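You operate a simulated robot arm through the tools that you are given. There is no shell and no other tool. Be economical: measure what you need, move in short steps, check, and stop when the job is done.

The job below is to be done with a simulated two-armed robot. You get a single attempt, and the scene is never put back.

JOB
Put the small yellow cap from the top of the brown table on top of the labelled small meter there. Pick up the blue brush with one hand, pass it to the other hand and put it on the shelf under the register table. Open the black meter lid. The order is free.

Only the result counts: the job must be done as asked and must still hold three seconds after the hand-in. Knocking over, shifting, dropping, spilling or breaking anything else fails it. A push-on lid holds only when it is set on centred and level and pressed home; a screw cap is set on level and turned clockwise until tight.

ROBOT AND FRAMES
Two 7-joint arms with fingered hands on one trunk, on a base that drives. Base frame: it is fixed to the floor where the robot stands at the start and does not move with it; the origin is under the middle of the robot, x ahead of it, y to its left, z up; the surface under the hand at the start is at about z = 800. Units: mm, rad, N and s.
The left shoulder is at the start at [70, 142, 1139], the right one opposite. With the tool pointing down near the work surface each hand reaches from about 400 to 800 mm from the robot's upright axis, wherever it stands, measured 20 degrees to its own side. Places, roughly: black meter lid [-6000, 900, 1000]; shelf under the register table [-200, -1600, 300]. Payload 3.6 kg a hand.
Tool frame (each hand has its own): the origin (TCP) lies between the finger pads and is the grasp point; the fingertips stand 25 mm ahead of it; z points along the fingers, y is the line along which they close. Largest opening 88 mm; the body of the gripper starts 29 mm behind the TCP. The gripper is a hand of 5 fingers: y runs from the thumb to the fingers, the wrist lies at [-13, -97, -162] in the tool frame, and closing takes about 1.5 s.
Orientation is that of the tool frame in the base frame, as [roll, pitch, yaw] about the fixed x, y, z axes, in that order (R = Rz(yaw) Ry(pitch) Rx(roll)). With the fingers straight down and the wrist toward the robot, the tool's x, y and z point along [0, 1, 0], [1, 0, 0] and [0, 0, -1] of the base frame.

CONTROLS
- The arms move only by the tool move_arm. It takes "left_motion", "right_motion" or both (then of equal length, played together; a hand with none holds still); each is a list of rows, each a list of 3 entries, a list of its own where there are three numbers: the shift along the tool's x, y, z in mm, then the turn, a rotation vector about the tool's x, y, z in rad, then the finger opening in mm, from 0 to 88. In form: [[[tx, ty, tz], [wx, wy, wz], grip], ...]. A call has 1 to 20 rows; each row is the pose to reach, as a shift and turn from the pose commanded when the call began, along the tool's axes at that moment. A row lasts 0.2 s, in which the tool goes at most 50 mm and 0.15 rad; a call with a longer step from one row to the next is refused whole, and so is a gripper value outside its range. A pose out of reach is approached as far as the arm can. The call stops where the force on the tool passes 40 N (or 10 N more than at its start, if that is more) or the arm is blocked; 0.2 s more then pass. The fingers move at their own pace (about 72 mm/s each) and stop on an object; they squeeze with about 32 N. The grip force told is the motor's: it shows also when the fingers shut on nothing. Time passes only in rows, and 0.2 s behind the last, so rows that repeat a pose let the fingers close. The reply holds the time, the measured pose of the TCP, the force on the tool along the base axes, the opening and the grip force, in the units named above and with some noise, with the torque about the TCP (base axes, N m) and any sound that the robot's microphone picked up.
- Cameras (640 x 400 px; columns grow to the right, rows downward): "scene" is now at [125.9, 26.4, 1350.5]; the picture's right is [0.33, -0.94, 0.00], its down [-0.68, -0.24, -0.70] and it looks along [0.66, 0.23, -0.72] (base axes); focal length 269 px, centre (320, 200). "left" rides on the left gripper at [-59, -79, -105] in its tool frame; the picture's right is [-0.73, -0.32, 0.61], its down [0.62, -0.68, 0.38] and it looks along [0.29, 0.66, 0.70] (tool axes); focal length 234 px, centre (320, 200). "right" rides on the right gripper at [59, -79, -105] in its tool frame; the picture's right is [-0.73, 0.32, -0.61], its down [-0.62, -0.68, 0.38] and it looks along [-0.29, 0.66, 0.70] (tool axes); focal length 234 px, centre (320, 200). There is no depth. A picture from a camera that has moved, and an enlarged one, comes with that camera's place and axes in the base frame and with its lens.
- camera(camera): a new picture of that camera. The clock stands still meanwhile.
- slide_trunk(by): slides the trunk up (or, below 0, down) by that many mm; the arms and the scene camera ride with it, the base frame stays. It gives what a move gives, with no picture.
- drive_base(legs): drives the robot by 1 to 6 legs, each [ahead, left, turn to the left] in mm, mm and rad, along the robot's own axes; the way and the turn of a leg run together, so that a leg with both is an arc; at most 1500 mm and 3.142 rad a leg. The arms and the cameras ride along, it lands a little off, and it stops where it bumps. It gives what a move gives.
- hand_shape(shape, hand): the hand has 5 fingers and takes this shape, open, in about a second: jaw (thumb against the fingers, like two jaws); tri (thumb and two fingers); tip (a fingertip pinch); poke (one finger out to press); point (the index stretched); flat (the hand flat); cup (the hand cupped); fist (a fist). The gripper value then closes the fingers along that shape, each until it touches; the sizes above hold for jaw. It gives what a move gives, with no picture.
- aim_head(pan, tilt): turns the head with the scene camera to pan (to the left, within 1.501 rad either way) and tilt (down, from -0.506 to 1.204), counted from straight ahead of the robot. It gives what a move gives.
- inspect(camera, box): a new picture of the part [left, top, right, bottom] of that camera's present view, enlarged. The clock stands still meanwhile.
- hand_in(): hands the job in; it is judged then, once.

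Work in short steps. Places have to be worked out from the pictures, the camera data and where the tool is seen: move nearer, look again, correct. Check each grasp and each placing, and mend what went wrong. You have 165 turns and 130 pictures in all, those below and enlarged ones among them. Open the grippers and draw the arms clear of the work before you hand the job in, unless the task says otherwise.

The tools are called after ">>>" by a JSON object that holds its "method" and its "body". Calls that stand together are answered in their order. move_arm: Moves the arms, as the interface text tells. Its arguments: {"type":"object","properties":{"left_motion":{"type":"array"},"right_motion":{"type":"array"}},"required":[]} The other tools are called the same way: slide_trunk (by) slides the trunk up or down; hand_shape (shape, hand) gives the hand a shape; drive_base (legs) drives the base; aim_head (pan, tilt) turns the head that bears the scene camera; camera (camera) takes a picture; inspect (camera, box) takes an enlarged picture of a part of a camera's view; hand_in () hands the job in.

At the start:

```text
t: 0.0
left_tcp_pos: [437.0, 358.2, 1135.8]
left_ee_rot: [3.141, 0.0, 1.57]
left_ft_force: [-0.3, 0.5, -0.2]
left_moment: [-0.01, 0.01, -0.01]
left_width: 87.6
left_grasp_force: 0.1
left_shape: jaw
right_tcp_pos: [553.1, -148.8, 1082.7]
right_ee_rot: [3.141, 0.0, 1.569]
right_ft_force: [-0.3, -0.2, 0.1]
right_moment: [-0.04, 0.01, -0.02]
right_width: 87.7
right_grasp_force: 0.1
right_shape: jaw
trunk travel left (down, up): [-675.0, 265.0]
robot x, y, heading: [-0.3, 1.9, -0.002]
head pan, tilt: [0.339, 0.799]
```

scene: 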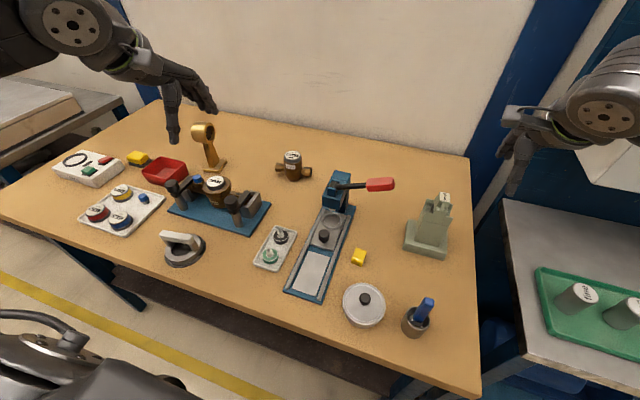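
right: 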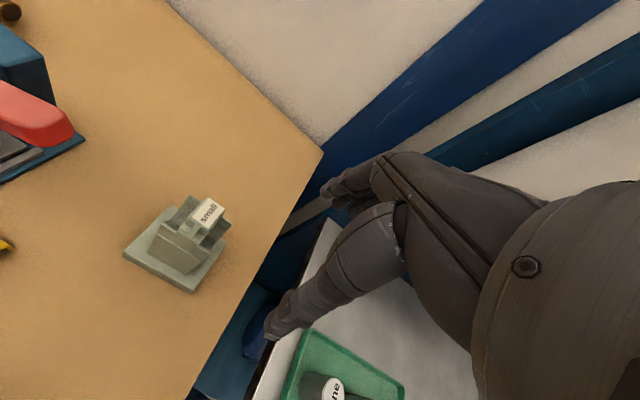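
left: 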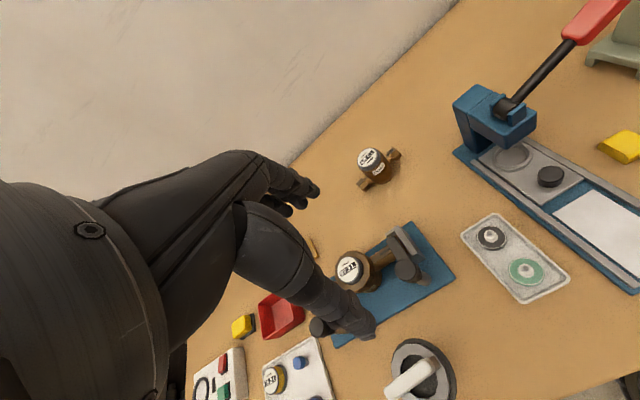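

The scene shows a brown table with many parts. I zoom in on it to read labels and identify the yellow cap, the meters and the brush.

>>> {"method": "inspect", "body": {"camera": "scene", "box": [40, 110, 280, 260]}}

>>> {"method": "inspect", "body": {"camera": "scene", "box": [250, 130, 490, 350]}}

>>> {"method": "inspect", "body": {"camera": "left", "box": [180, 120, 460, 400]}}

```text
2.67 times, centred on (160, 185) of scene
camera zoom: at [125.9, 26.4, 1350.5], right [0.33, -0.94, 0.0], down [-0.68, -0.24, -0.7], along [0.66, 0.23, -0.72], focal length 716 px, centre (747, 240)
```

zoom: 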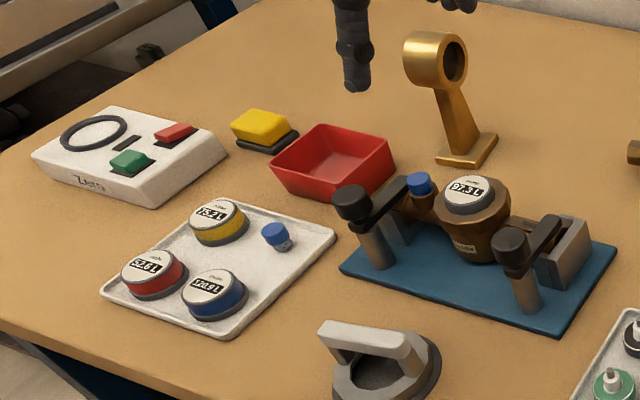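

```text
1.82 times, centred on (370, 240) of scene
camera zoom: at [125.9, 26.4, 1350.5], right [0.33, -0.94, 0.0], down [-0.68, -0.24, -0.7], along [0.66, 0.23, -0.72], focal length 488 px, centre (229, 127)
```

zoom: 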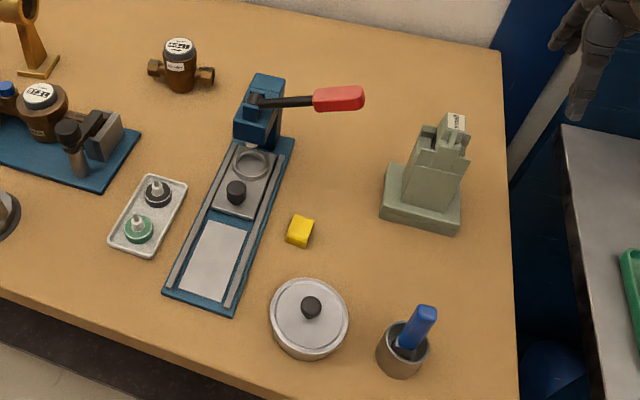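

```text
1.43 times, centred on (320, 260) of left
camera zoom: at [358.1, 298.8, 1239.5], right [-0.32, -0.73, -0.61], down [-0.68, 0.62, -0.38], along [0.66, 0.29, -0.7], focal length 334 px, centre (320, 114)
```

zoom: 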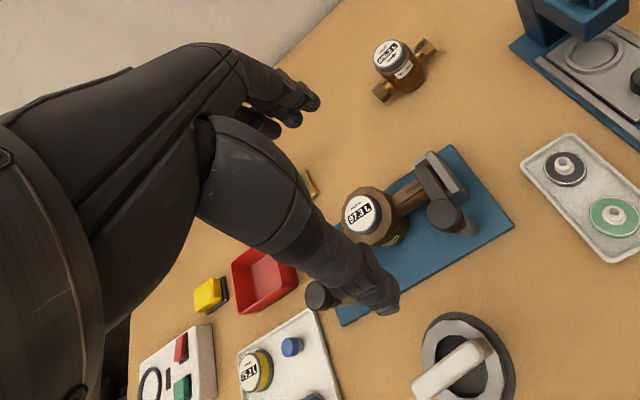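

I need clearer views of the small meter, the green "small" device, and yellow items.

>>> {"method": "inspect", "body": {"camera": "scene", "box": [265, 140, 325, 190]}}

>>> {"method": "inspect", "body": {"camera": "scene", "box": [340, 180, 470, 280]}}

>>> {"method": "inspect", "body": {"camera": "scene", "box": [50, 140, 160, 240]}}

>>> {"method": "inspect", "body": {"camera": "left", "box": [340, 130, 420, 200]}}

>>> {"method": "inspect", "body": {"camera": "right", "box": [110, 180, 250, 300]}}

```text
8.00 times, centred on (295, 165) of scene
camera zoom: at [125.9, 26.4, 1350.5], right [0.33, -0.94, 0.0], down [-0.68, -0.24, -0.7], along [0.66, 0.23, -0.72], focal length 2150 px, centre (520, 480)
```

zoom: 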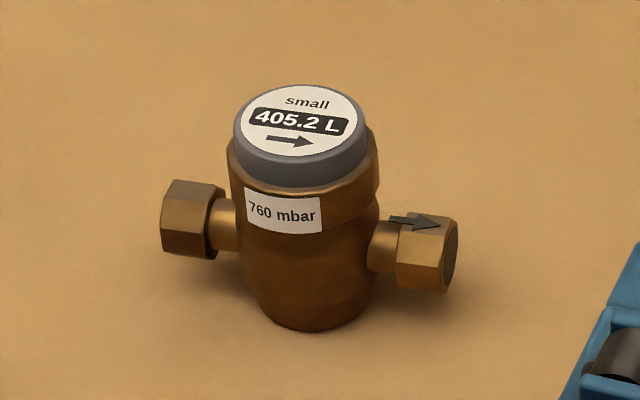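

```text
4.00 times, centred on (405, 230) of scene
camera zoom: at [125.9, 26.4, 1350.5], right [0.33, -0.94, 0.0], down [-0.68, -0.24, -0.7], along [0.66, 0.23, -0.72], focal length 1075 px, centre (-20, 80)
```

zoom: 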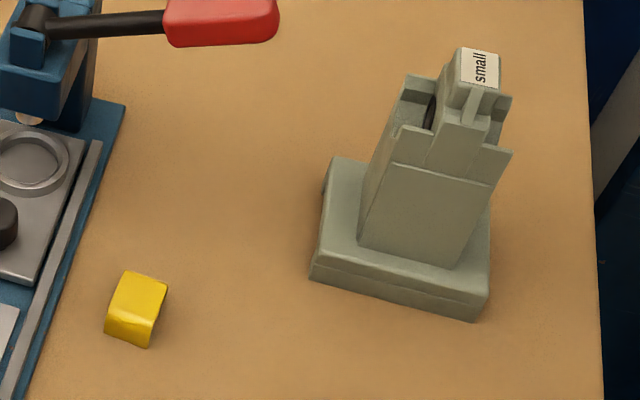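

```text
4.00 times, centred on (105, 190) of scene
camera zoom: at [125.9, 26.4, 1350.5], right [0.33, -0.94, 0.0], down [-0.68, -0.24, -0.7], along [0.66, 0.23, -0.72], focal length 1075 px, centre (1180, 240)
```

zoom: 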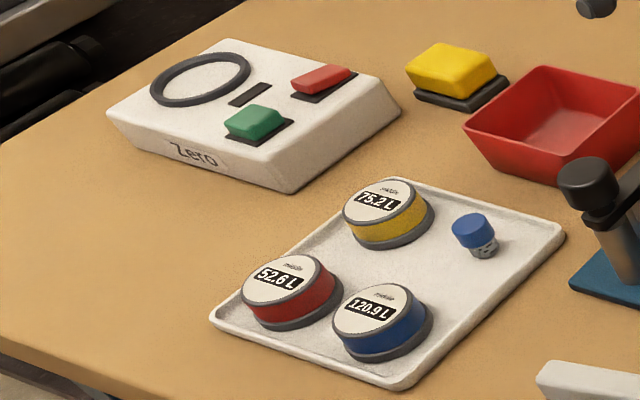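

```text
5.71 times, centred on (380, 165) of left
camera zoom: at [358.1, 298.8, 1239.5], right [-0.32, -0.73, -0.61], down [-0.68, 0.62, -0.38], along [0.66, 0.29, -0.7], focal length 1338 px, centre (-23, 400)
```

zoom: 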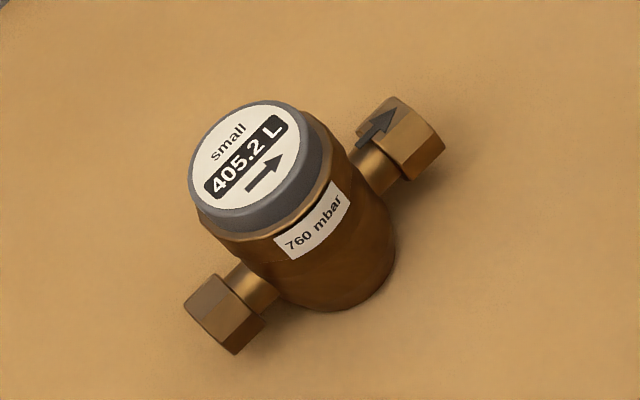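

```text
3.33 times, centred on (180, 240) of right
camera zoom: at [473.6, -89.5, 1189.0], right [0.32, -0.73, 0.61], down [-0.68, -0.62, -0.38], along [0.66, -0.29, -0.7], focal length 781 px, centre (787, 67)
```

zoom: 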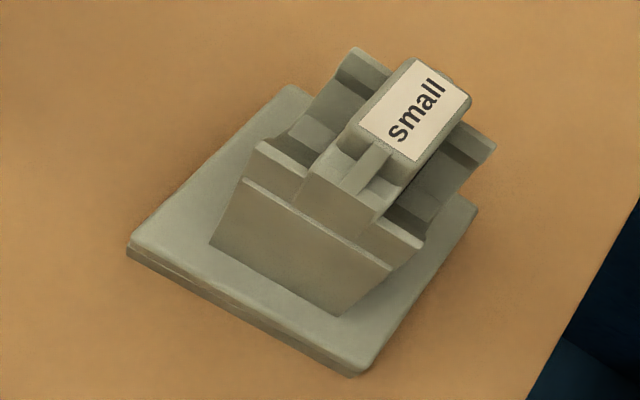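

The small meter is the brown one marked "small". Next I check the brush and the yellow block up close.

>>> {"method": "inspect", "body": {"camera": "scene", "box": [390, 280, 450, 350]}}

>>> {"method": "inspect", "body": {"camera": "scene", "box": [340, 240, 380, 270]}}

>>> {"method": "aim_head", "body": {"pan": -1.4, "tilt": 0.6}}

>>> {"method": "camera", "body": {"camera": "scene"}}

```text
5.71 times, centred on (420, 315) of scene
camera zoom: at [125.9, 26.4, 1350.5], right [0.33, -0.94, 0.0], down [-0.68, -0.24, -0.7], along [0.66, 0.23, -0.72], focal length 1535 px, centre (-251, -457)
```

zoom: 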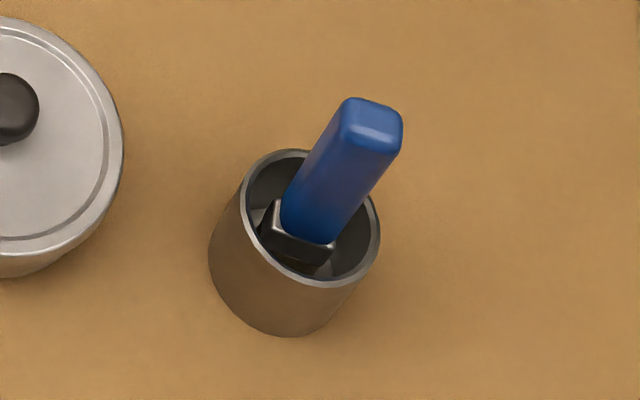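

```text
13.33 times, centred on (360, 255) of scene
camera zoom: at [125.9, 26.4, 1350.5], right [0.33, -0.94, 0.0], down [-0.68, -0.24, -0.7], along [0.66, 0.23, -0.72], focal length 3582 px, centre (-213, -533)
```

zoom: 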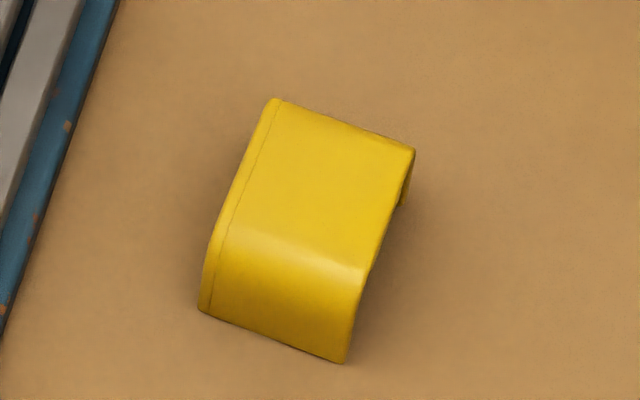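

```text
t: 1.8
left_tcp_pos: [437.8, 357.7, 1135.9]
left_ee_rot: [3.141, 0.001, 1.57]
left_ft_force: [0.3, -0.3, -0.8]
left_moment: [-0.02, -0.02, 0.01]
left_width: 87.4
left_grasp_force: 0.0
left_shape: jaw
right_tcp_pos: [551.6, -148.8, 1082.6]
right_ee_rot: [3.14, 0.0, 1.569]
right_ft_force: [0.1, -0.5, -0.1]
right_moment: [0.02, 0.0, -0.02]
right_width: 87.6
right_grasp_force: 0.0
right_shape: jaw
trunk travel left (down, up): [-675.0, 265.0]
robot x, y, heading: [-0.7, 1.5, 0.0]
head pan, tilt: [-1.4, 0.6]
```

```text
116 pictures are left
camera scene: at [65.0, -87.6, 1367.4], right [-0.99, -0.17, 0.0], down [-0.1, 0.56, -0.83], along [0.14, -0.81, -0.56], focal length 269 px, centre (320, 200)
```

scene: 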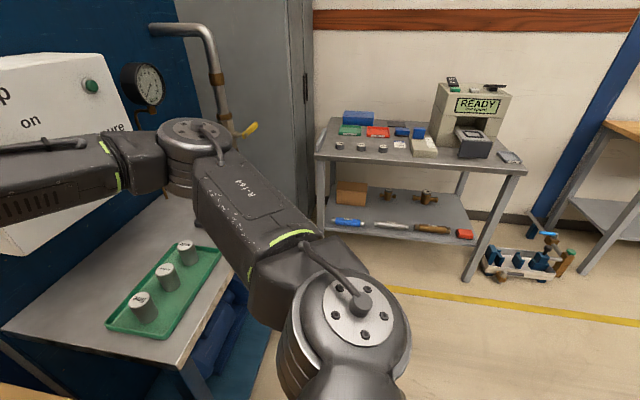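

The yellow piece near the press is a small arched cap (about 26 x 30 mm) near (476, 55). I move the left hand above it for a closer view.

>>> {"method": "move_arm", "body": {"left_motion": [[[-40, 5, 15], [0, 0, 0], 88], [[-80, 10, 30], [0, 0, 0], 88], [[-120, 15, 50], [0, 0, 0], 88], [[-160, 20, 65], [0, 0, 0], 88], [[-200, 25, 80], [0, 0, 0], 88], [[-240, 30, 100], [0, 0, 0], 88], [[-275, 30, 120], [0, 0, 0], 88], [[-303, 32, 140], [0, 0, 0], 88]]}}

>>> {"method": "camera", "body": {"camera": "left"}}

>>> {"method": "aim_head", "body": {"pan": 0.2, "tilt": 0.85}}

>>> {"method": "camera", "body": {"camera": "scene"}}

```text
t: 3.6
left_tcp_pos: [469.3, 64.2, 997.8]
left_ee_rot: [-3.141, 0.001, 1.572]
left_ft_force: [1.2, -0.2, -0.5]
left_moment: [-0.02, 0.01, -0.02]
left_width: 88.0
left_grasp_force: 0.0
left_shape: jaw
left hand out of reach, approached as far as the arm can: row 8
right_tcp_pos: [552.7, -148.6, 1081.9]
right_ee_rot: [3.139, 0.0, 1.569]
right_ft_force: [-1.3, 0.1, -0.5]
right_moment: [0.0, -0.01, 0.0]
right_width: 87.8
right_grasp_force: 0.0
right_shape: jaw
trunk travel left (down, up): [-675.0, 265.0]
robot x, y, heading: [1.7, -0.7, -0.001]
head pan, tilt: [-1.4, 0.6]
```

```text
115 pictures are left
camera left: at [389.3, 5.5, 1102.6], right [-0.32, -0.73, -0.61], down [-0.68, 0.62, -0.38], along [0.66, 0.29, -0.7], focal length 234 px, centre (320, 200)
```

left: 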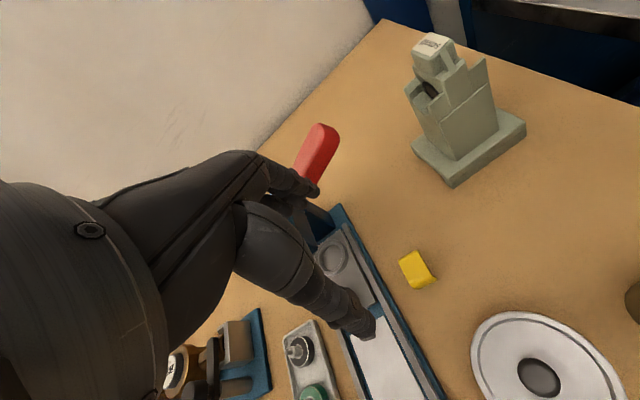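

```text
t: 5.2
left_tcp_pos: [467.4, 65.6, 998.8]
left_ee_rot: [-3.141, 0.0, 1.568]
left_ft_force: [0.1, 0.1, -0.6]
left_moment: [-0.03, 0.03, 0.02]
left_width: 87.8
left_grasp_force: 0.1
left_shape: jaw
right_tcp_pos: [552.6, -149.0, 1082.2]
right_ee_rot: [-3.141, -0.001, 1.572]
right_ft_force: [0.1, -0.3, -0.8]
right_moment: [-0.04, -0.01, 0.01]
right_width: 87.7
right_grasp_force: 0.1
right_shape: jaw
trunk travel left (down, up): [-675.0, 265.0]
robot x, y, heading: [-1.8, -0.9, 0.002]
head pan, tilt: [0.201, 0.85]
```

```text
114 pictures are left
camera scene: at [126.6, 14.9, 1346.5], right [0.2, -0.98, 0.0], down [-0.74, -0.15, -0.66], along [0.65, 0.13, -0.75], focal length 269 px, centre (320, 200)
```

scene: 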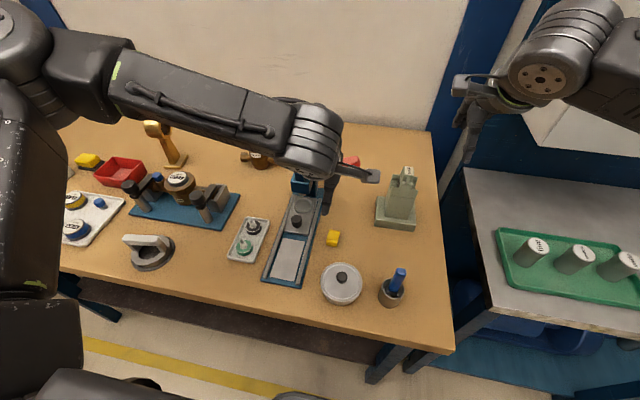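

The left arm's reach ends just short of the cap; it lies near (477, 52). I zoom in, then will shift the base to the right.

>>> {"method": "inspect", "body": {"camera": "left", "box": [390, 240, 450, 300]}}

>>> {"method": "drive_base", "body": {"legs": [[0, -130, 0]]}}

>>> {"method": "inspect", "body": {"camera": "left", "box": [300, 160, 500, 360]}}

```text
6.67 times, centred on (420, 270) of left
camera zoom: at [388.5, 5.8, 1102.8], right [-0.32, -0.73, -0.61], down [-0.68, 0.62, -0.38], along [0.66, 0.29, -0.7], focal length 1561 px, centre (-347, -267)
```

zoom: 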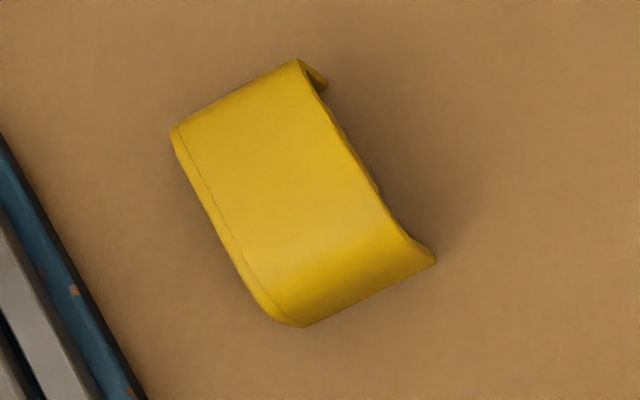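

```text
t: 6.5
left_tcp_pos: [467.1, -65.4, 997.9]
left_ee_rot: [3.141, 0.002, 1.568]
left_ft_force: [0.4, -0.1, 0.1]
left_moment: [-0.01, 0.03, 0.03]
left_width: 87.7
left_grasp_force: 0.0
left_shape: jaw
right_tcp_pos: [552.3, -279.8, 1083.2]
right_ee_rot: [-3.141, 0.001, 1.566]
right_ft_force: [-0.1, 0.5, 0.4]
right_moment: [0.0, 0.01, 0.01]
right_width: 87.7
right_grasp_force: 0.0
right_shape: jaw
trunk travel left (down, up): [-675.0, 265.0]
robot x, y, heading: [1.5, -131.9, -0.004]
head pan, tilt: [0.201, 0.85]
```

```text
2.00 times, centred on (400, 260) of left
camera zoom: at [388.4, -124.4, 1102.7], right [-0.33, -0.73, -0.61], down [-0.68, 0.63, -0.38], along [0.66, 0.29, -0.7], focal length 468 px, centre (160, 80)
```

zoom: 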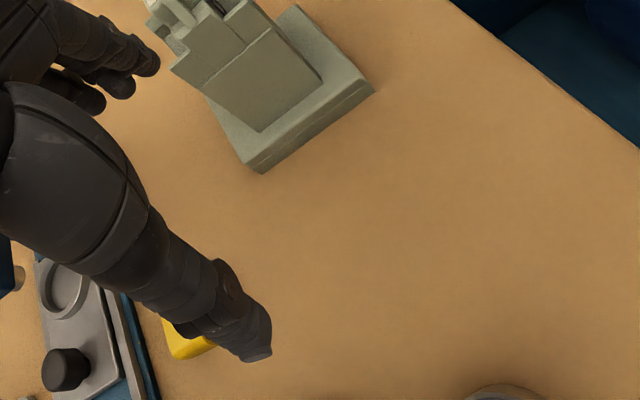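

The cap is a small arched shell. With the base shifted, I bring the left hand above it at z≈900 and look again.

>>> {"method": "move_arm", "body": {"left_motion": [[[40, 3, 0], [0, 0, 0], 88], [[80, 6, 0], [0, 0, 0], 88], [[117, 10, 0], [0, 0, 0], 88], [[117, 10, 45], [0, 0, 0], 88], [[117, 10, 90], [0, 0, 0], 88], [[117, 10, 90], [0, 0, 0], 88]]}}

>>> {"method": "camera", "body": {"camera": "left"}}

>>> {"method": "camera", "body": {"camera": "scene"}}

```text
t: 7.9
left_tcp_pos: [477.6, 52.2, 907.8]
left_ee_rot: [-3.14, 0.001, 1.566]
left_ft_force: [0.5, 0.3, 0.7]
left_moment: [0.01, 0.01, 0.03]
left_width: 87.9
left_grasp_force: 0.0
left_shape: jaw
right_tcp_pos: [550.3, -280.8, 1082.4]
right_ee_rot: [3.14, 0.001, 1.568]
right_ft_force: [0.3, 0.4, 0.0]
right_moment: [0.02, 0.0, -0.02]
right_width: 87.6
right_grasp_force: 0.0
right_shape: jaw
trunk travel left (down, up): [-675.0, 265.0]
robot x, y, heading: [3.7, -131.5, -0.001]
head pan, tilt: [0.201, 0.85]
```

```text
111 pictures are left
camera left: at [397.0, -7.5, 1012.6], right [-0.33, -0.73, -0.61], down [-0.68, 0.63, -0.38], along [0.66, 0.29, -0.7], focal length 234 px, centre (320, 200)
```

left: 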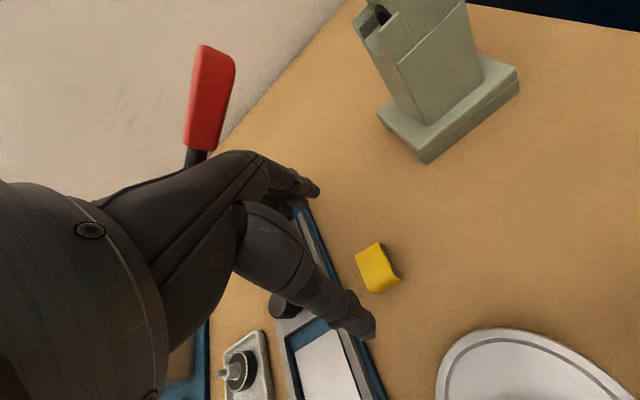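

```text
110 pictures are left
camera scene: at [125.5, -115.4, 1346.6], right [0.2, -0.98, 0.0], down [-0.74, -0.15, -0.66], along [0.65, 0.13, -0.75], focal length 269 px, centre (320, 200)
```

scene: 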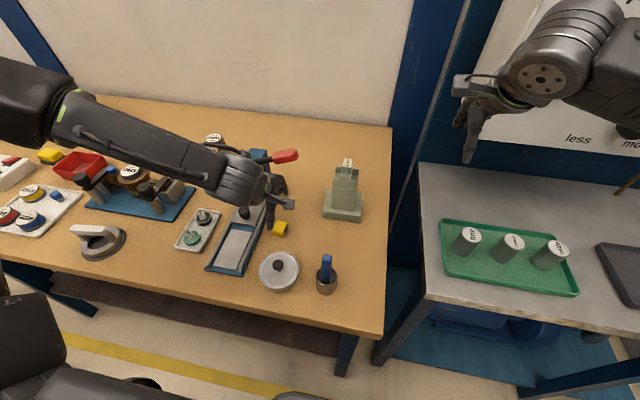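

Cap sits right beneath the TCP, around (477, 53). I zoom in on the fingers and the cap from the head to check clearance to the press rail.

>>> {"method": "inspect", "body": {"camera": "scene", "box": [230, 150, 320, 250]}}

>>> {"method": "inspect", "body": {"camera": "left", "box": [230, 160, 430, 360]}}

```text
4.00 times, centred on (275, 200) of scene
camera zoom: at [125.5, -115.4, 1346.6], right [0.2, -0.98, 0.0], down [-0.74, -0.15, -0.66], along [0.65, 0.13, -0.75], focal length 1075 px, centre (500, 200)
```

zoom: 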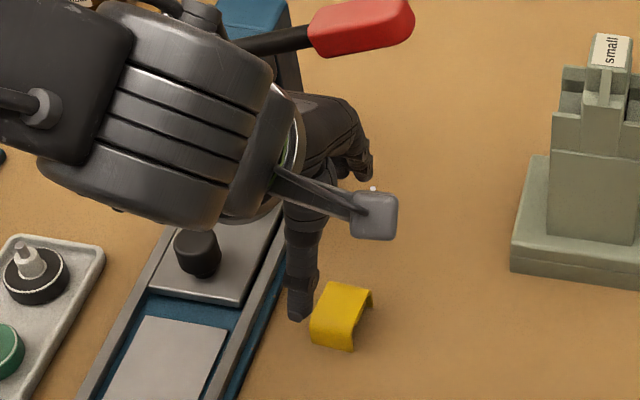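

```text
2.00 times, centred on (330, 260) of left
camera zoom: at [397.0, -7.5, 1012.6], right [-0.33, -0.73, -0.61], down [-0.68, 0.63, -0.38], along [0.66, 0.29, -0.7], focal length 468 px, centre (300, 80)
```

zoom: 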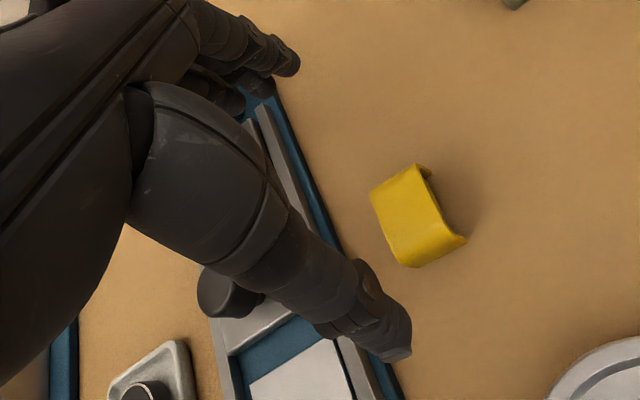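

The cap is an inverted-U; the press edge lies at y≈100+, leaving clearance for the fingers. I descend to z≈833 and check before closing.

>>> {"method": "move_arm", "body": {"left_motion": [[[-2, 0, 30], [0, 0, 0], 88], [[-2, 0, 55], [0, 0, 0], 88], [[-2, 0, 67], [0, 0, 0], 88], [[-2, 0, 75], [0, 0, 0], 88]]}}

>>> {"method": "inspect", "body": {"camera": "left", "box": [230, 160, 430, 360]}}

```text
t: 8.9
left_tcp_pos: [478.4, 49.2, 833.2]
left_ee_rot: [-3.142, 0.001, 1.567]
left_ft_force: [-1.1, 0.0, -0.6]
left_moment: [0.0, 0.0, 0.05]
left_width: 88.0
left_grasp_force: 0.1
left_shape: jaw
right_tcp_pos: [552.7, -280.2, 1082.1]
right_ee_rot: [-3.141, 0.0, 1.566]
right_ft_force: [0.4, -0.7, 0.1]
right_moment: [0.01, 0.01, 0.0]
right_width: 87.8
right_grasp_force: 0.1
right_shape: jaw
trunk travel left (down, up): [-675.0, 265.0]
robot x, y, heading: [1.4, -124.7, -0.001]
head pan, tilt: [0.201, 0.85]
```

```text
2.00 times, centred on (330, 260) of left
camera zoom: at [398.8, -9.9, 937.5], right [-0.33, -0.73, -0.61], down [-0.68, 0.63, -0.38], along [0.66, 0.29, -0.7], focal length 468 px, centre (300, 80)
```

zoom: 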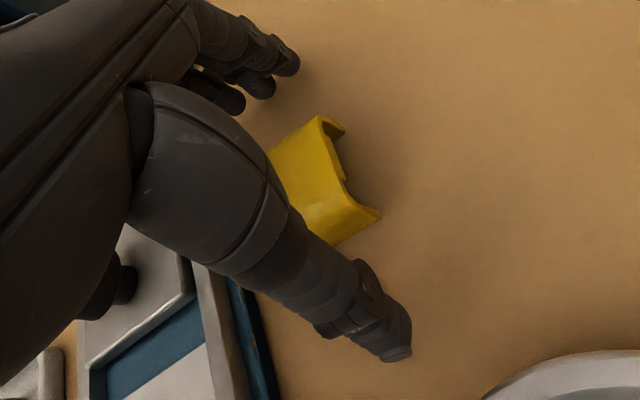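

The cap lies between thumb and fingers. I lower 3 mm more and close.

>>> {"method": "move_arm", "body": {"left_motion": [[[0, -2, 3], [0, 0, 0], 60], [[0, -2, 3], [0, 0, 0], 40], [[0, -2, 3], [0, 0, 0], 20], [[0, -2, 3], [0, 0, 0], 10], [[0, -2, 3], [0, 0, 0], 10], [[0, -2, 3], [0, 0, 0], 10], [[0, -2, 3], [0, 0, 0], 10], [[0, -2, 3], [0, 0, 0], 10]]}}

>>> {"method": "inspect", "body": {"camera": "left", "box": [230, 160, 430, 360]}}

```text
t: 10.7
left_tcp_pos: [476.4, 49.4, 831.2]
left_ee_rot: [3.141, 0.002, 1.566]
left_ft_force: [-0.1, 0.2, 0.7]
left_moment: [0.0, 0.0, 0.0]
left_width: 31.9
left_grasp_force: 31.8
left_shape: jaw
right_tcp_pos: [552.4, -279.6, 1083.4]
right_ee_rot: [3.141, 0.0, 1.568]
right_ft_force: [0.2, -0.7, 0.5]
right_moment: [0.04, -0.01, -0.01]
right_width: 87.8
right_grasp_force: 0.0
right_shape: jaw
trunk travel left (down, up): [-675.0, 265.0]
robot x, y, heading: [-0.3, -130.3, -0.008]
head pan, tilt: [0.201, 0.85]
```

```text
2.00 times, centred on (330, 260) of left
camera zoom: at [396.7, -10.0, 935.0], right [-0.33, -0.73, -0.61], down [-0.68, 0.63, -0.38], along [0.66, 0.29, -0.7], focal length 468 px, centre (300, 80)
```

zoom: 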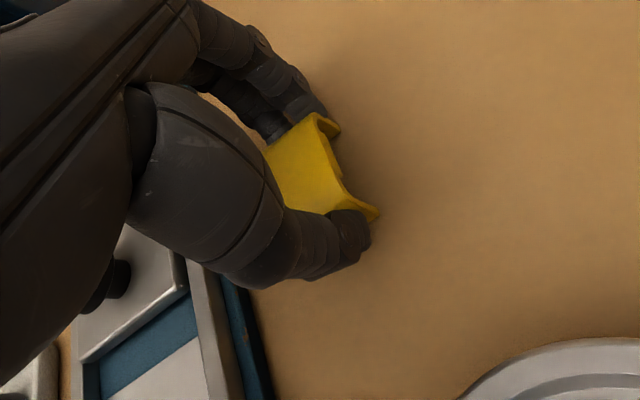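

Gripped at 32 mm. I lift straight up and drive the base back left, then look for the meter.

>>> {"method": "move_arm", "body": {"left_motion": [[[0, 0, -20], [0, 0, 0], 10], [[0, 0, -60], [0, 0, 0], 10], [[0, 0, -100], [0, 0, 0], 10], [[0, 0, -140], [0, 0, 0], 10], [[0, 0, -175], [0, 0, 0], 10]]}}

>>> {"method": "drive_base", "body": {"legs": [[0, 180, 0]]}}

>>> {"method": "camera", "body": {"camera": "left"}}

>>> {"method": "camera", "body": {"camera": "scene"}}

```text
t: 11.9
left_tcp_pos: [475.5, 48.9, 1006.1]
left_ee_rot: [3.141, 0.003, 1.565]
left_ft_force: [-0.4, -0.1, 0.7]
left_moment: [-0.01, -0.02, -0.03]
left_width: 31.8
left_grasp_force: 31.6
left_shape: jaw
right_tcp_pos: [550.5, -280.9, 1082.3]
right_ee_rot: [3.139, 0.001, 1.568]
right_ft_force: [-0.3, 0.6, -0.8]
right_moment: [-0.01, 0.0, -0.01]
right_width: 87.6
right_grasp_force: 0.0
right_shape: jaw
trunk travel left (down, up): [-675.0, 265.0]
robot x, y, heading: [-0.1, -128.4, -0.002]
head pan, tilt: [0.201, 0.85]
```

```text
t: 13.4
left_tcp_pos: [475.9, 226.5, 1004.5]
left_ee_rot: [3.141, -0.002, 1.568]
left_ft_force: [-0.8, 1.1, -0.1]
left_moment: [-0.02, -0.01, 0.02]
left_width: 31.9
left_grasp_force: 32.0
left_shape: jaw
right_tcp_pos: [553.2, -103.5, 1081.3]
right_ee_rot: [3.141, 0.0, 1.568]
right_ft_force: [-0.8, -0.2, -0.1]
right_moment: [-0.02, -0.02, -0.01]
right_width: 87.6
right_grasp_force: 0.1
right_shape: jaw
trunk travel left (down, up): [-675.0, 265.0]
robot x, y, heading: [1.5, 47.4, -0.001]
head pan, tilt: [0.201, 0.85]
```

```text
105 pictures are left
camera left: at [396.5, 167.9, 1109.1], right [-0.33, -0.73, -0.61], down [-0.68, 0.63, -0.38], along [0.66, 0.29, -0.7], focal length 234 px, centre (320, 200)
```

left: 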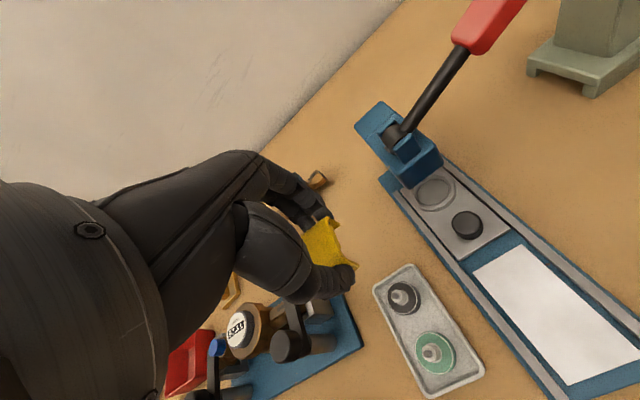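

```text
104 pictures are left
camera scene: at [126.8, 61.7, 1346.5], right [0.2, -0.98, 0.0], down [-0.74, -0.15, -0.66], along [0.65, 0.13, -0.75], focal length 269 px, centre (320, 200)
```

scene: 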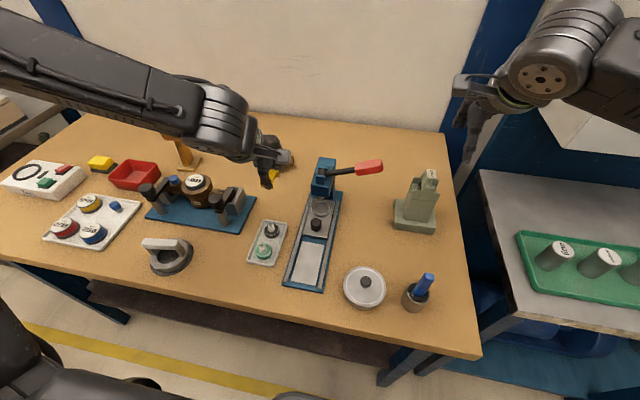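

Triangulating the meter's label gives its top centre at about (707, 313, 875). I move the cap above it at TCP z≈960 and check.

>>> {"method": "move_arm", "body": {"left_motion": [[[14, 39, 0], [0, 0, 0], 10], [[28, 78, 0], [0, 0, 0], 10], [[42, 117, 5], [0, 0, 0], 10], [[56, 156, 15], [0, 0, 0], 10], [[70, 195, 30], [0, 0, 0], 10], [[83, 231, 45], [0, 0, 0], 10], [[83, 231, 45], [0, 0, 0], 10]]}}

>>> {"method": "camera", "body": {"camera": "left"}}

>>> {"method": "inspect", "body": {"camera": "scene", "box": [200, 80, 340, 200]}}

```text
t: 15.0
left_tcp_pos: [685.1, 316.7, 967.8]
left_ee_rot: [3.141, 0.0, 1.567]
left_ft_force: [-0.3, 0.6, 0.5]
left_moment: [-0.01, 0.01, 0.04]
left_width: 31.9
left_grasp_force: 31.6
left_shape: jaw
left hand out of reach, approached as far as the arm can: row 6, 7
right_tcp_pos: [551.5, -102.5, 1083.1]
right_ee_rot: [3.141, 0.0, 1.567]
right_ft_force: [-0.6, -0.1, 0.2]
right_moment: [-0.03, -0.01, 0.02]
right_width: 87.7
right_grasp_force: 0.1
right_shape: jaw
trunk travel left (down, up): [-675.0, 265.0]
robot x, y, heading: [1.2, 48.8, -0.001]
head pan, tilt: [0.201, 0.85]
```

```text
103 pictures are left
camera left: at [605.9, 256.9, 1071.8], right [-0.33, -0.73, -0.61], down [-0.68, 0.63, -0.38], along [0.66, 0.29, -0.7], focal length 234 px, centre (320, 200)
```

left: 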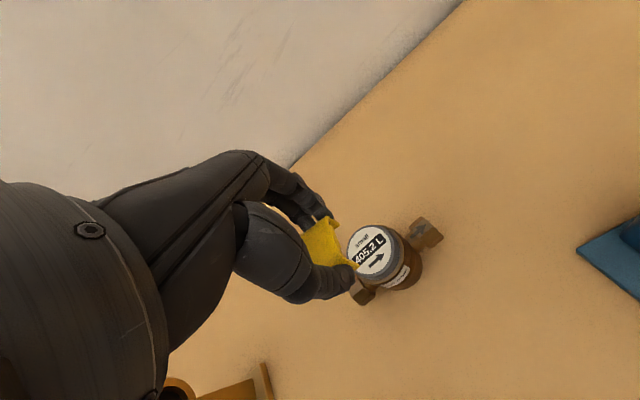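

```text
3.33 times, centred on (270, 140) of scene
camera zoom: at [126.4, 62.0, 1346.6], right [0.2, -0.98, 0.0], down [-0.74, -0.15, -0.66], along [0.65, 0.13, -0.75], focal length 896 px, centre (487, 400)
```

zoom: 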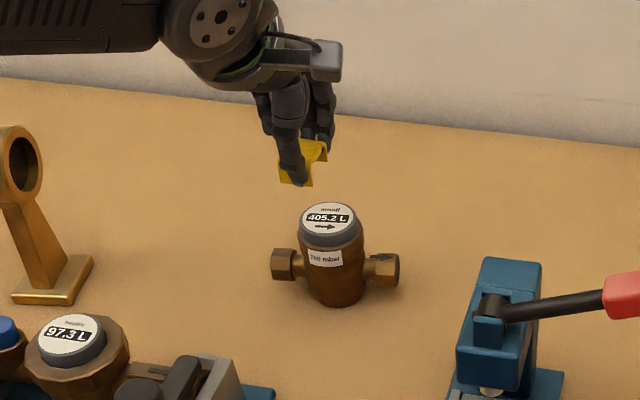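

The arm reaches only x≈685; the meter is near (706, 315). I drive the base a bit forward and left for reach.

>>> {"method": "drive_base", "body": {"legs": [[50, 40, 0]]}}

>>> {"method": "camera", "body": {"camera": "left"}}

```text
t: 16.0
left_tcp_pos: [735.3, 356.1, 969.0]
left_ee_rot: [3.14, -0.001, 1.567]
left_ft_force: [-0.3, 0.8, -0.5]
left_moment: [0.0, 0.03, 0.01]
left_width: 31.6
left_grasp_force: 32.6
left_shape: jaw
right_tcp_pos: [600.5, -63.7, 1084.1]
right_ee_rot: [3.14, 0.001, 1.568]
right_ft_force: [0.4, 0.0, -0.5]
right_moment: [-0.01, 0.03, 0.02]
right_width: 87.6
right_grasp_force: 0.1
right_shape: jaw
trunk travel left (down, up): [-675.0, 265.0]
robot x, y, heading: [49.8, 89.5, -0.005]
head pan, tilt: [0.201, 0.85]
```

```text
101 pictures are left
camera left: at [654.9, 296.4, 1072.3], right [-0.32, -0.73, -0.61], down [-0.68, 0.63, -0.38], along [0.66, 0.29, -0.7], focal length 234 px, centre (320, 200)
```

left: 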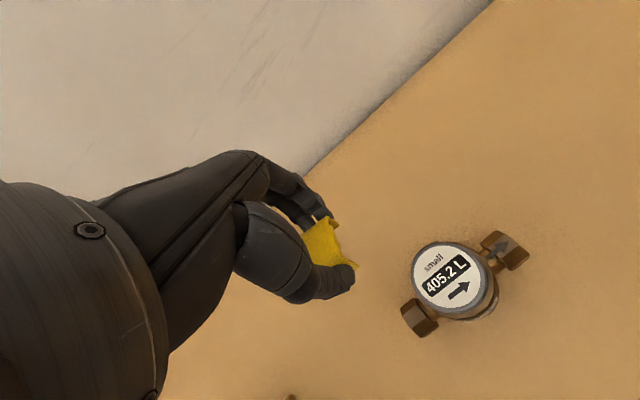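

The meter top is now well fixed at about (701, 314, 875), and the cap is centred on the TCP in x and about 4 mm off in y. I move over it and down to TCP z 915.

>>> {"method": "move_arm", "body": {"left_motion": [[[-23, -17, 0], [0, 0, 0], 10], [[-46, -33, 0], [0, 0, 0], 10], [[-46, -33, 25], [0, 0, 0], 10], [[-46, -33, 45], [0, 0, 0], 10], [[-46, -33, 53], [0, 0, 0], 10], [[-46, -33, 53], [0, 0, 0], 10]]}}

>>> {"method": "inspect", "body": {"camera": "left", "box": [220, 160, 420, 320]}}

>>> {"method": "inspect", "body": {"camera": "scene", "box": [180, 100, 300, 200]}}

```text
t: 17.4
left_tcp_pos: [694.4, 314.4, 919.5]
left_ee_rot: [3.139, 0.003, 1.568]
left_ft_force: [-0.3, -0.7, 0.2]
left_moment: [-0.04, -0.02, -0.03]
left_width: 31.8
left_grasp_force: 32.1
left_shape: jaw
left hand out of reach, approached as far as the arm can: row 4, 5, 6
right_tcp_pos: [601.5, -62.1, 1082.8]
right_ee_rot: [-3.14, -0.002, 1.568]
right_ft_force: [-0.5, 0.0, 0.1]
right_moment: [-0.03, -0.03, 0.02]
right_width: 87.7
right_grasp_force: 0.2
right_shape: jaw
trunk travel left (down, up): [-675.0, 265.0]
robot x, y, heading: [50.1, 90.3, -0.002]
head pan, tilt: [0.201, 0.85]
```

```text
2.50 times, centred on (320, 240) of left
camera zoom: at [614.9, 255.1, 1024.0], right [-0.32, -0.73, -0.61], down [-0.68, 0.63, -0.39], along [0.66, 0.29, -0.7], focal length 585 px, centre (320, 100)
```

zoom: 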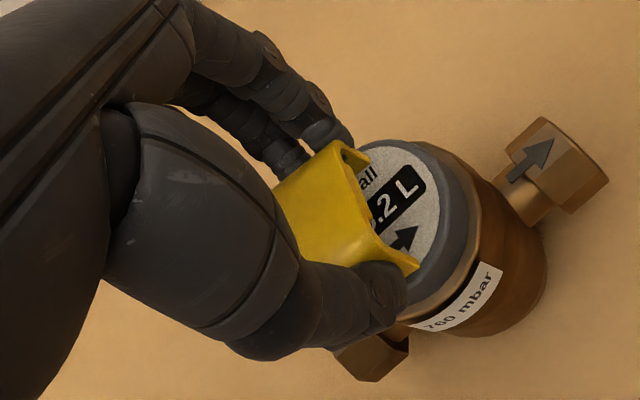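

```text
4.00 times, centred on (240, 150) of scene
camera zoom: at [176.6, 102.4, 1346.5], right [0.2, -0.98, 0.0], down [-0.74, -0.15, -0.66], along [0.65, 0.13, -0.75], focal length 1075 px, centre (640, 400)
```

zoom: 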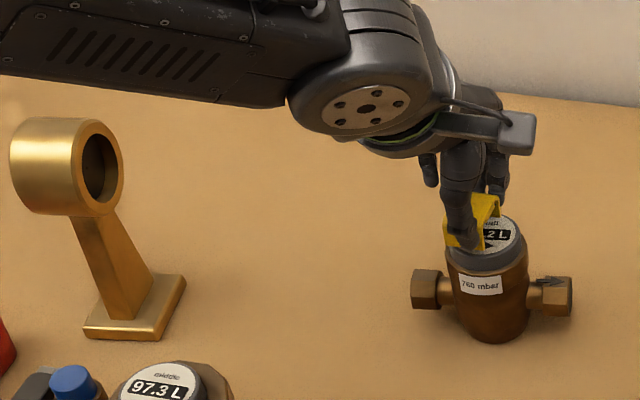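

Reach is again marginal (694, 314). I raise 20 mm, drive forward 40 mm, then position again.

>>> {"method": "move_arm", "body": {"left_motion": [[[0, 0, -20], [0, 0, 0], 10], [[0, 0, -20], [0, 0, 0], 10]]}}

>>> {"method": "drive_base", "body": {"legs": [[40, 0, 0]]}}

```text
t: 18.0
left_tcp_pos: [695.5, 313.6, 938.3]
left_ee_rot: [3.14, 0.001, 1.568]
left_ft_force: [-0.1, -0.9, 0.4]
left_moment: [0.03, -0.01, -0.06]
left_width: 32.0
left_grasp_force: 32.3
left_shape: jaw
right_tcp_pos: [602.0, -62.1, 1082.0]
right_ee_rot: [3.139, -0.001, 1.567]
right_ft_force: [-0.2, 0.1, 0.4]
right_moment: [0.04, 0.0, -0.02]
right_width: 87.6
right_grasp_force: 0.1
right_shape: jaw
trunk travel left (down, up): [-675.0, 265.0]
robot x, y, heading: [49.4, 87.4, -0.004]
head pan, tilt: [0.201, 0.85]
```

```text
t: 18.9
left_tcp_pos: [733.0, 314.0, 940.8]
left_ee_rot: [3.137, 0.001, 1.567]
left_ft_force: [0.8, 0.2, 1.0]
left_moment: [0.0, -0.01, -0.01]
left_width: 32.0
left_grasp_force: 32.2
left_shape: jaw
right_tcp_pos: [639.3, -62.0, 1084.6]
right_ee_rot: [3.14, -0.001, 1.568]
right_ft_force: [-0.3, 0.0, 0.0]
right_moment: [0.01, -0.03, -0.02]
right_width: 87.9
right_grasp_force: 0.0
right_shape: jaw
trunk travel left (down, up): [-675.0, 265.0]
robot x, y, heading: [91.9, 83.7, 0.001]
head pan, tilt: [0.201, 0.85]
```

Now to (701, 310, 913), just above contact.

>>> {"method": "move_arm", "body": {"left_motion": [[[-4, -32, 0], [0, 0, 0], 10], [[-4, -32, 14], [0, 0, 0], 10], [[-4, -32, 26], [0, 0, 0], 10], [[-4, -32, 26], [0, 0, 0], 10]]}}

>>> {"method": "inspect", "body": {"camera": "left", "box": [220, 160, 420, 320]}}

>>> {"method": "inspect", "body": {"camera": "scene", "box": [170, 100, 270, 170]}}

```text
t: 19.9
left_tcp_pos: [702.0, 310.3, 913.9]
left_ee_rot: [3.139, 0.002, 1.568]
left_ft_force: [-1.2, -0.4, 3.7]
left_moment: [0.0, -0.09, -0.02]
left_width: 32.2
left_grasp_force: 31.7
left_shape: jaw
right_tcp_pos: [639.8, -62.1, 1083.7]
right_ee_rot: [3.139, -0.001, 1.57]
right_ft_force: [0.4, 0.2, 0.5]
right_moment: [0.0, 0.01, 0.02]
right_width: 88.1
right_grasp_force: 0.1
right_shape: jaw
trunk travel left (down, up): [-675.0, 265.0]
robot x, y, heading: [90.5, 84.9, -0.002]
head pan, tilt: [0.201, 0.85]
```

```text
2.50 times, centred on (320, 240) of left
camera zoom: at [622.0, 250.8, 1018.0], right [-0.32, -0.73, -0.61], down [-0.68, 0.63, -0.38], along [0.66, 0.29, -0.7], focal length 585 px, centre (320, 100)
```

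zoom: 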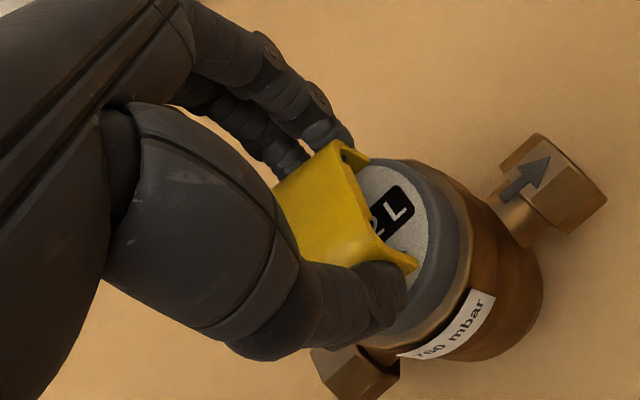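

```text
5.71 times, centred on (220, 135) of scene
camera zoom: at [215.2, 102.3, 1346.6], right [0.2, -0.98, 0.0], down [-0.74, -0.15, -0.66], along [0.65, 0.13, -0.75], focal length 1535 px, centre (891, 571)
```

zoom: 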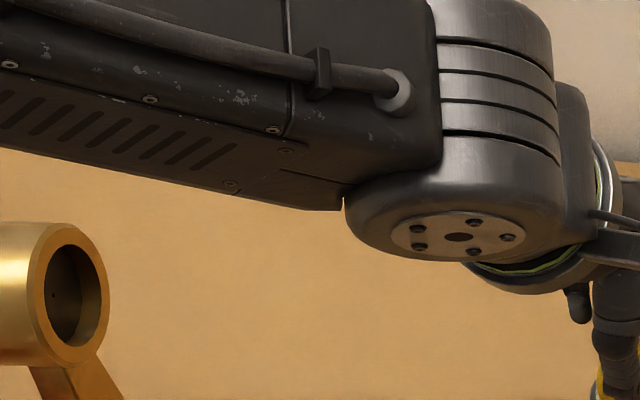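

Force shows a light 3.7 N, possibly first contact; the cap looks centred over the meter. I lower in small steps watching the force.

>>> {"method": "move_arm", "body": {"left_motion": [[[0, 0, 1], [0, 0, 0], 10], [[0, 0, 2], [0, 0, 0], 10], [[0, 0, 2], [0, 0, 0], 10]]}}

```text
t: 20.7
left_tcp_pos: [703.0, 310.4, 912.7]
left_ee_rot: [3.139, 0.0, 1.567]
left_ft_force: [-0.2, 1.5, 10.8]
left_moment: [-0.01, -0.1, -0.02]
left_width: 32.3
left_grasp_force: 32.0
left_shape: jaw
right_tcp_pos: [641.7, -63.5, 1083.1]
right_ee_rot: [3.14, -0.001, 1.568]
right_ft_force: [0.1, 0.7, -0.4]
right_moment: [-0.02, -0.02, 0.0]
right_width: 88.1
right_grasp_force: 0.0
right_shape: jaw
trunk travel left (down, up): [-675.0, 265.0]
robot x, y, heading: [86.2, 91.2, -0.005]
head pan, tilt: [0.201, 0.85]
```

About 11 N upward at z≈913 indicates contact. I look at it once more before releasing.

>>> {"method": "inspect", "body": {"camera": "left", "box": [290, 200, 400, 290]}}

>>> {"method": "aim_head", "body": {"pan": 0.35, "tilt": 0.75}}

>>> {"method": "camera", "body": {"camera": "scene"}}

```text
4.44 times, centred on (345, 245) of left
camera zoom: at [621.8, 250.4, 1017.2], right [-0.32, -0.73, -0.61], down [-0.68, 0.63, -0.39], along [0.66, 0.29, -0.69], focal length 1041 px, centre (209, 0)
```

zoom: 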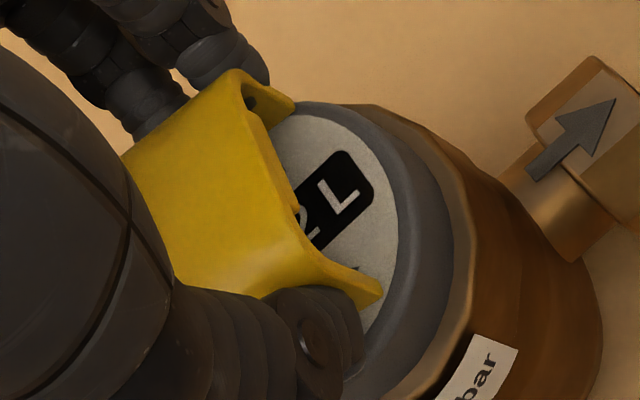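

```text
t: 21.4
left_tcp_pos: [701.9, 310.0, 912.5]
left_ee_rot: [3.14, 0.002, 1.57]
left_ft_force: [0.6, 0.9, 11.9]
left_moment: [0.01, -0.12, -0.02]
left_width: 32.1
left_grasp_force: 32.0
left_shape: jaw
right_tcp_pos: [640.7, -63.2, 1083.5]
right_ee_rot: [3.14, -0.001, 1.567]
right_ft_force: [0.2, 0.5, -0.3]
right_moment: [0.01, -0.04, 0.0]
right_width: 87.8
right_grasp_force: 0.0
right_shape: jaw
trunk travel left (down, up): [-675.0, 265.0]
robot x, y, heading: [87.5, 88.4, -0.003]
head pan, tilt: [0.351, 0.75]
```

```text
95 pictures are left
camera scene: at [215.5, 114.4, 1354.8], right [0.34, -0.94, 0.0], down [-0.64, -0.23, -0.73], along [0.69, 0.25, -0.68], focal length 269 px, centre (320, 200)
```

scene: 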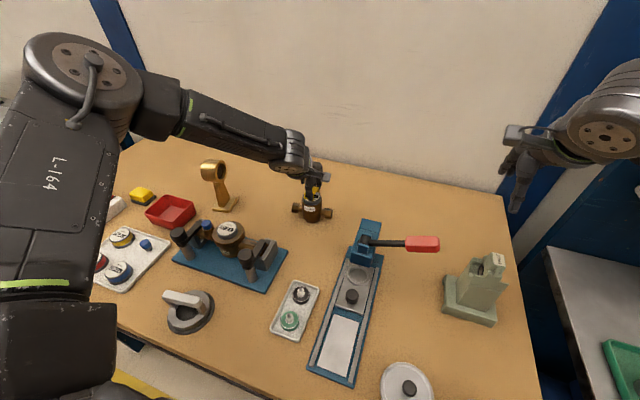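

The cap sits within the label circle, nearly centred. I open the fingers and lift straight up.

>>> {"method": "move_arm", "body": {"left_motion": [[[0, 0, -1], [0, 0, 0], 34], [[0, 0, -1], [0, 0, 0], 38], [[0, 0, -1], [0, 0, 0], 50], [[0, 0, -1], [0, 0, 0], 70], [[0, 0, -1], [0, 0, 0], 70], [[0, 0, -1], [0, 0, 0], 70]]}}

>>> {"method": "inspect", "body": {"camera": "left", "box": [220, 160, 420, 320]}}

```text
t: 22.8
left_tcp_pos: [702.6, 310.2, 912.3]
left_ee_rot: [3.14, 0.002, 1.569]
left_ft_force: [-0.2, 0.5, -0.5]
left_moment: [-0.01, 0.02, 0.03]
left_width: 69.5
left_grasp_force: 0.1
left_shape: jaw
right_tcp_pos: [641.3, -63.2, 1082.3]
right_ee_rot: [-3.14, 0.001, 1.567]
right_ft_force: [0.0, 0.0, 0.1]
right_moment: [-0.01, -0.04, 0.02]
right_width: 87.7
right_grasp_force: 0.1
right_shape: jaw
trunk travel left (down, up): [-675.0, 265.0]
robot x, y, heading: [86.5, 88.3, -0.0]
head pan, tilt: [0.351, 0.75]
```

```text
2.50 times, centred on (320, 240) of left
camera zoom: at [622.9, 250.9, 1016.9], right [-0.33, -0.73, -0.61], down [-0.68, 0.63, -0.38], along [0.66, 0.29, -0.7], focal length 585 px, centre (320, 100)
```

zoom: 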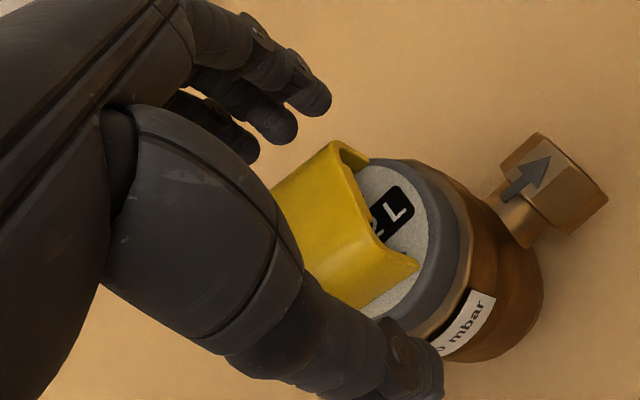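

Cap stays. Lift straight up 120 mm.

>>> {"method": "move_arm", "body": {"left_motion": [[[0, 0, -10], [0, 0, 0], 70], [[0, 0, -30], [0, 0, 0], 70], [[0, 0, -60], [0, 0, 0], 70], [[0, -20, -100], [0, 0, 0], 70], [[0, -50, -130], [0, 0, 0], 70]]}}

>>> {"method": "inspect", "body": {"camera": "scene", "box": [280, 160, 350, 230]}}

>>> {"method": "inspect", "body": {"camera": "left", "box": [270, 100, 450, 260]}}

```text
t: 24.0
left_tcp_pos: [649.8, 311.0, 1043.1]
left_ee_rot: [3.139, 0.002, 1.567]
left_ft_force: [0.1, -0.1, 0.2]
left_moment: [0.0, -0.01, -0.01]
left_width: 69.8
left_grasp_force: 0.2
left_shape: jaw
right_tcp_pos: [640.4, -62.1, 1084.0]
right_ee_rot: [3.141, 0.0, 1.567]
right_ft_force: [-0.3, 0.1, 0.2]
right_moment: [-0.03, 0.0, -0.04]
right_width: 87.8
right_grasp_force: 0.0
right_shape: jaw
trunk travel left (down, up): [-675.0, 265.0]
robot x, y, heading: [88.2, 88.7, -0.002]
head pan, tilt: [0.351, 0.75]
```

```text
5.71 times, centred on (315, 195) of scene
camera zoom: at [215.4, 115.3, 1354.7], right [0.34, -0.94, 0.0], down [-0.64, -0.23, -0.73], along [0.69, 0.25, -0.68], focal length 1535 px, centre (349, 229)
```

zoom: 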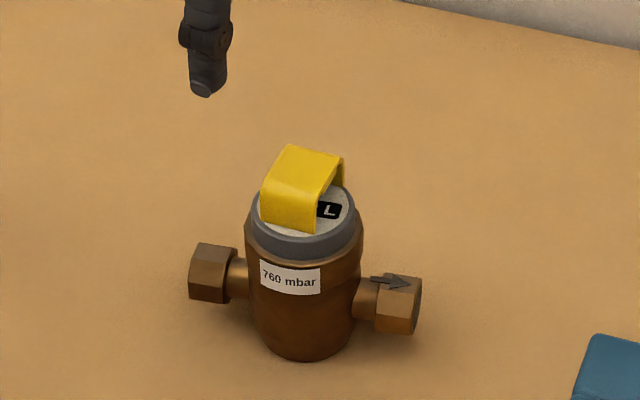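

```text
2.50 times, centred on (360, 180) of left
camera zoom: at [570.4, 252.0, 1147.6], right [-0.32, -0.73, -0.61], down [-0.68, 0.63, -0.39], along [0.66, 0.29, -0.7], focal length 585 px, centre (220, 250)
```

zoom: 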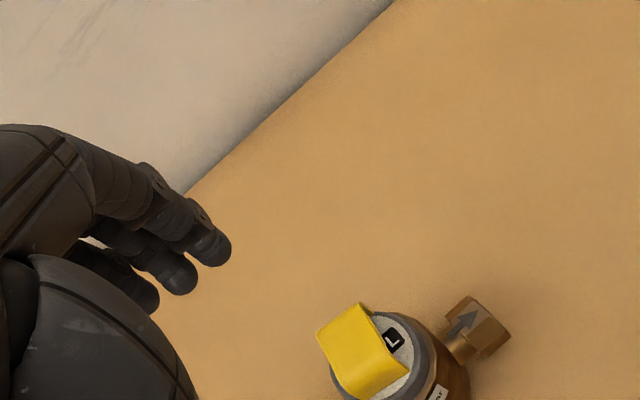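

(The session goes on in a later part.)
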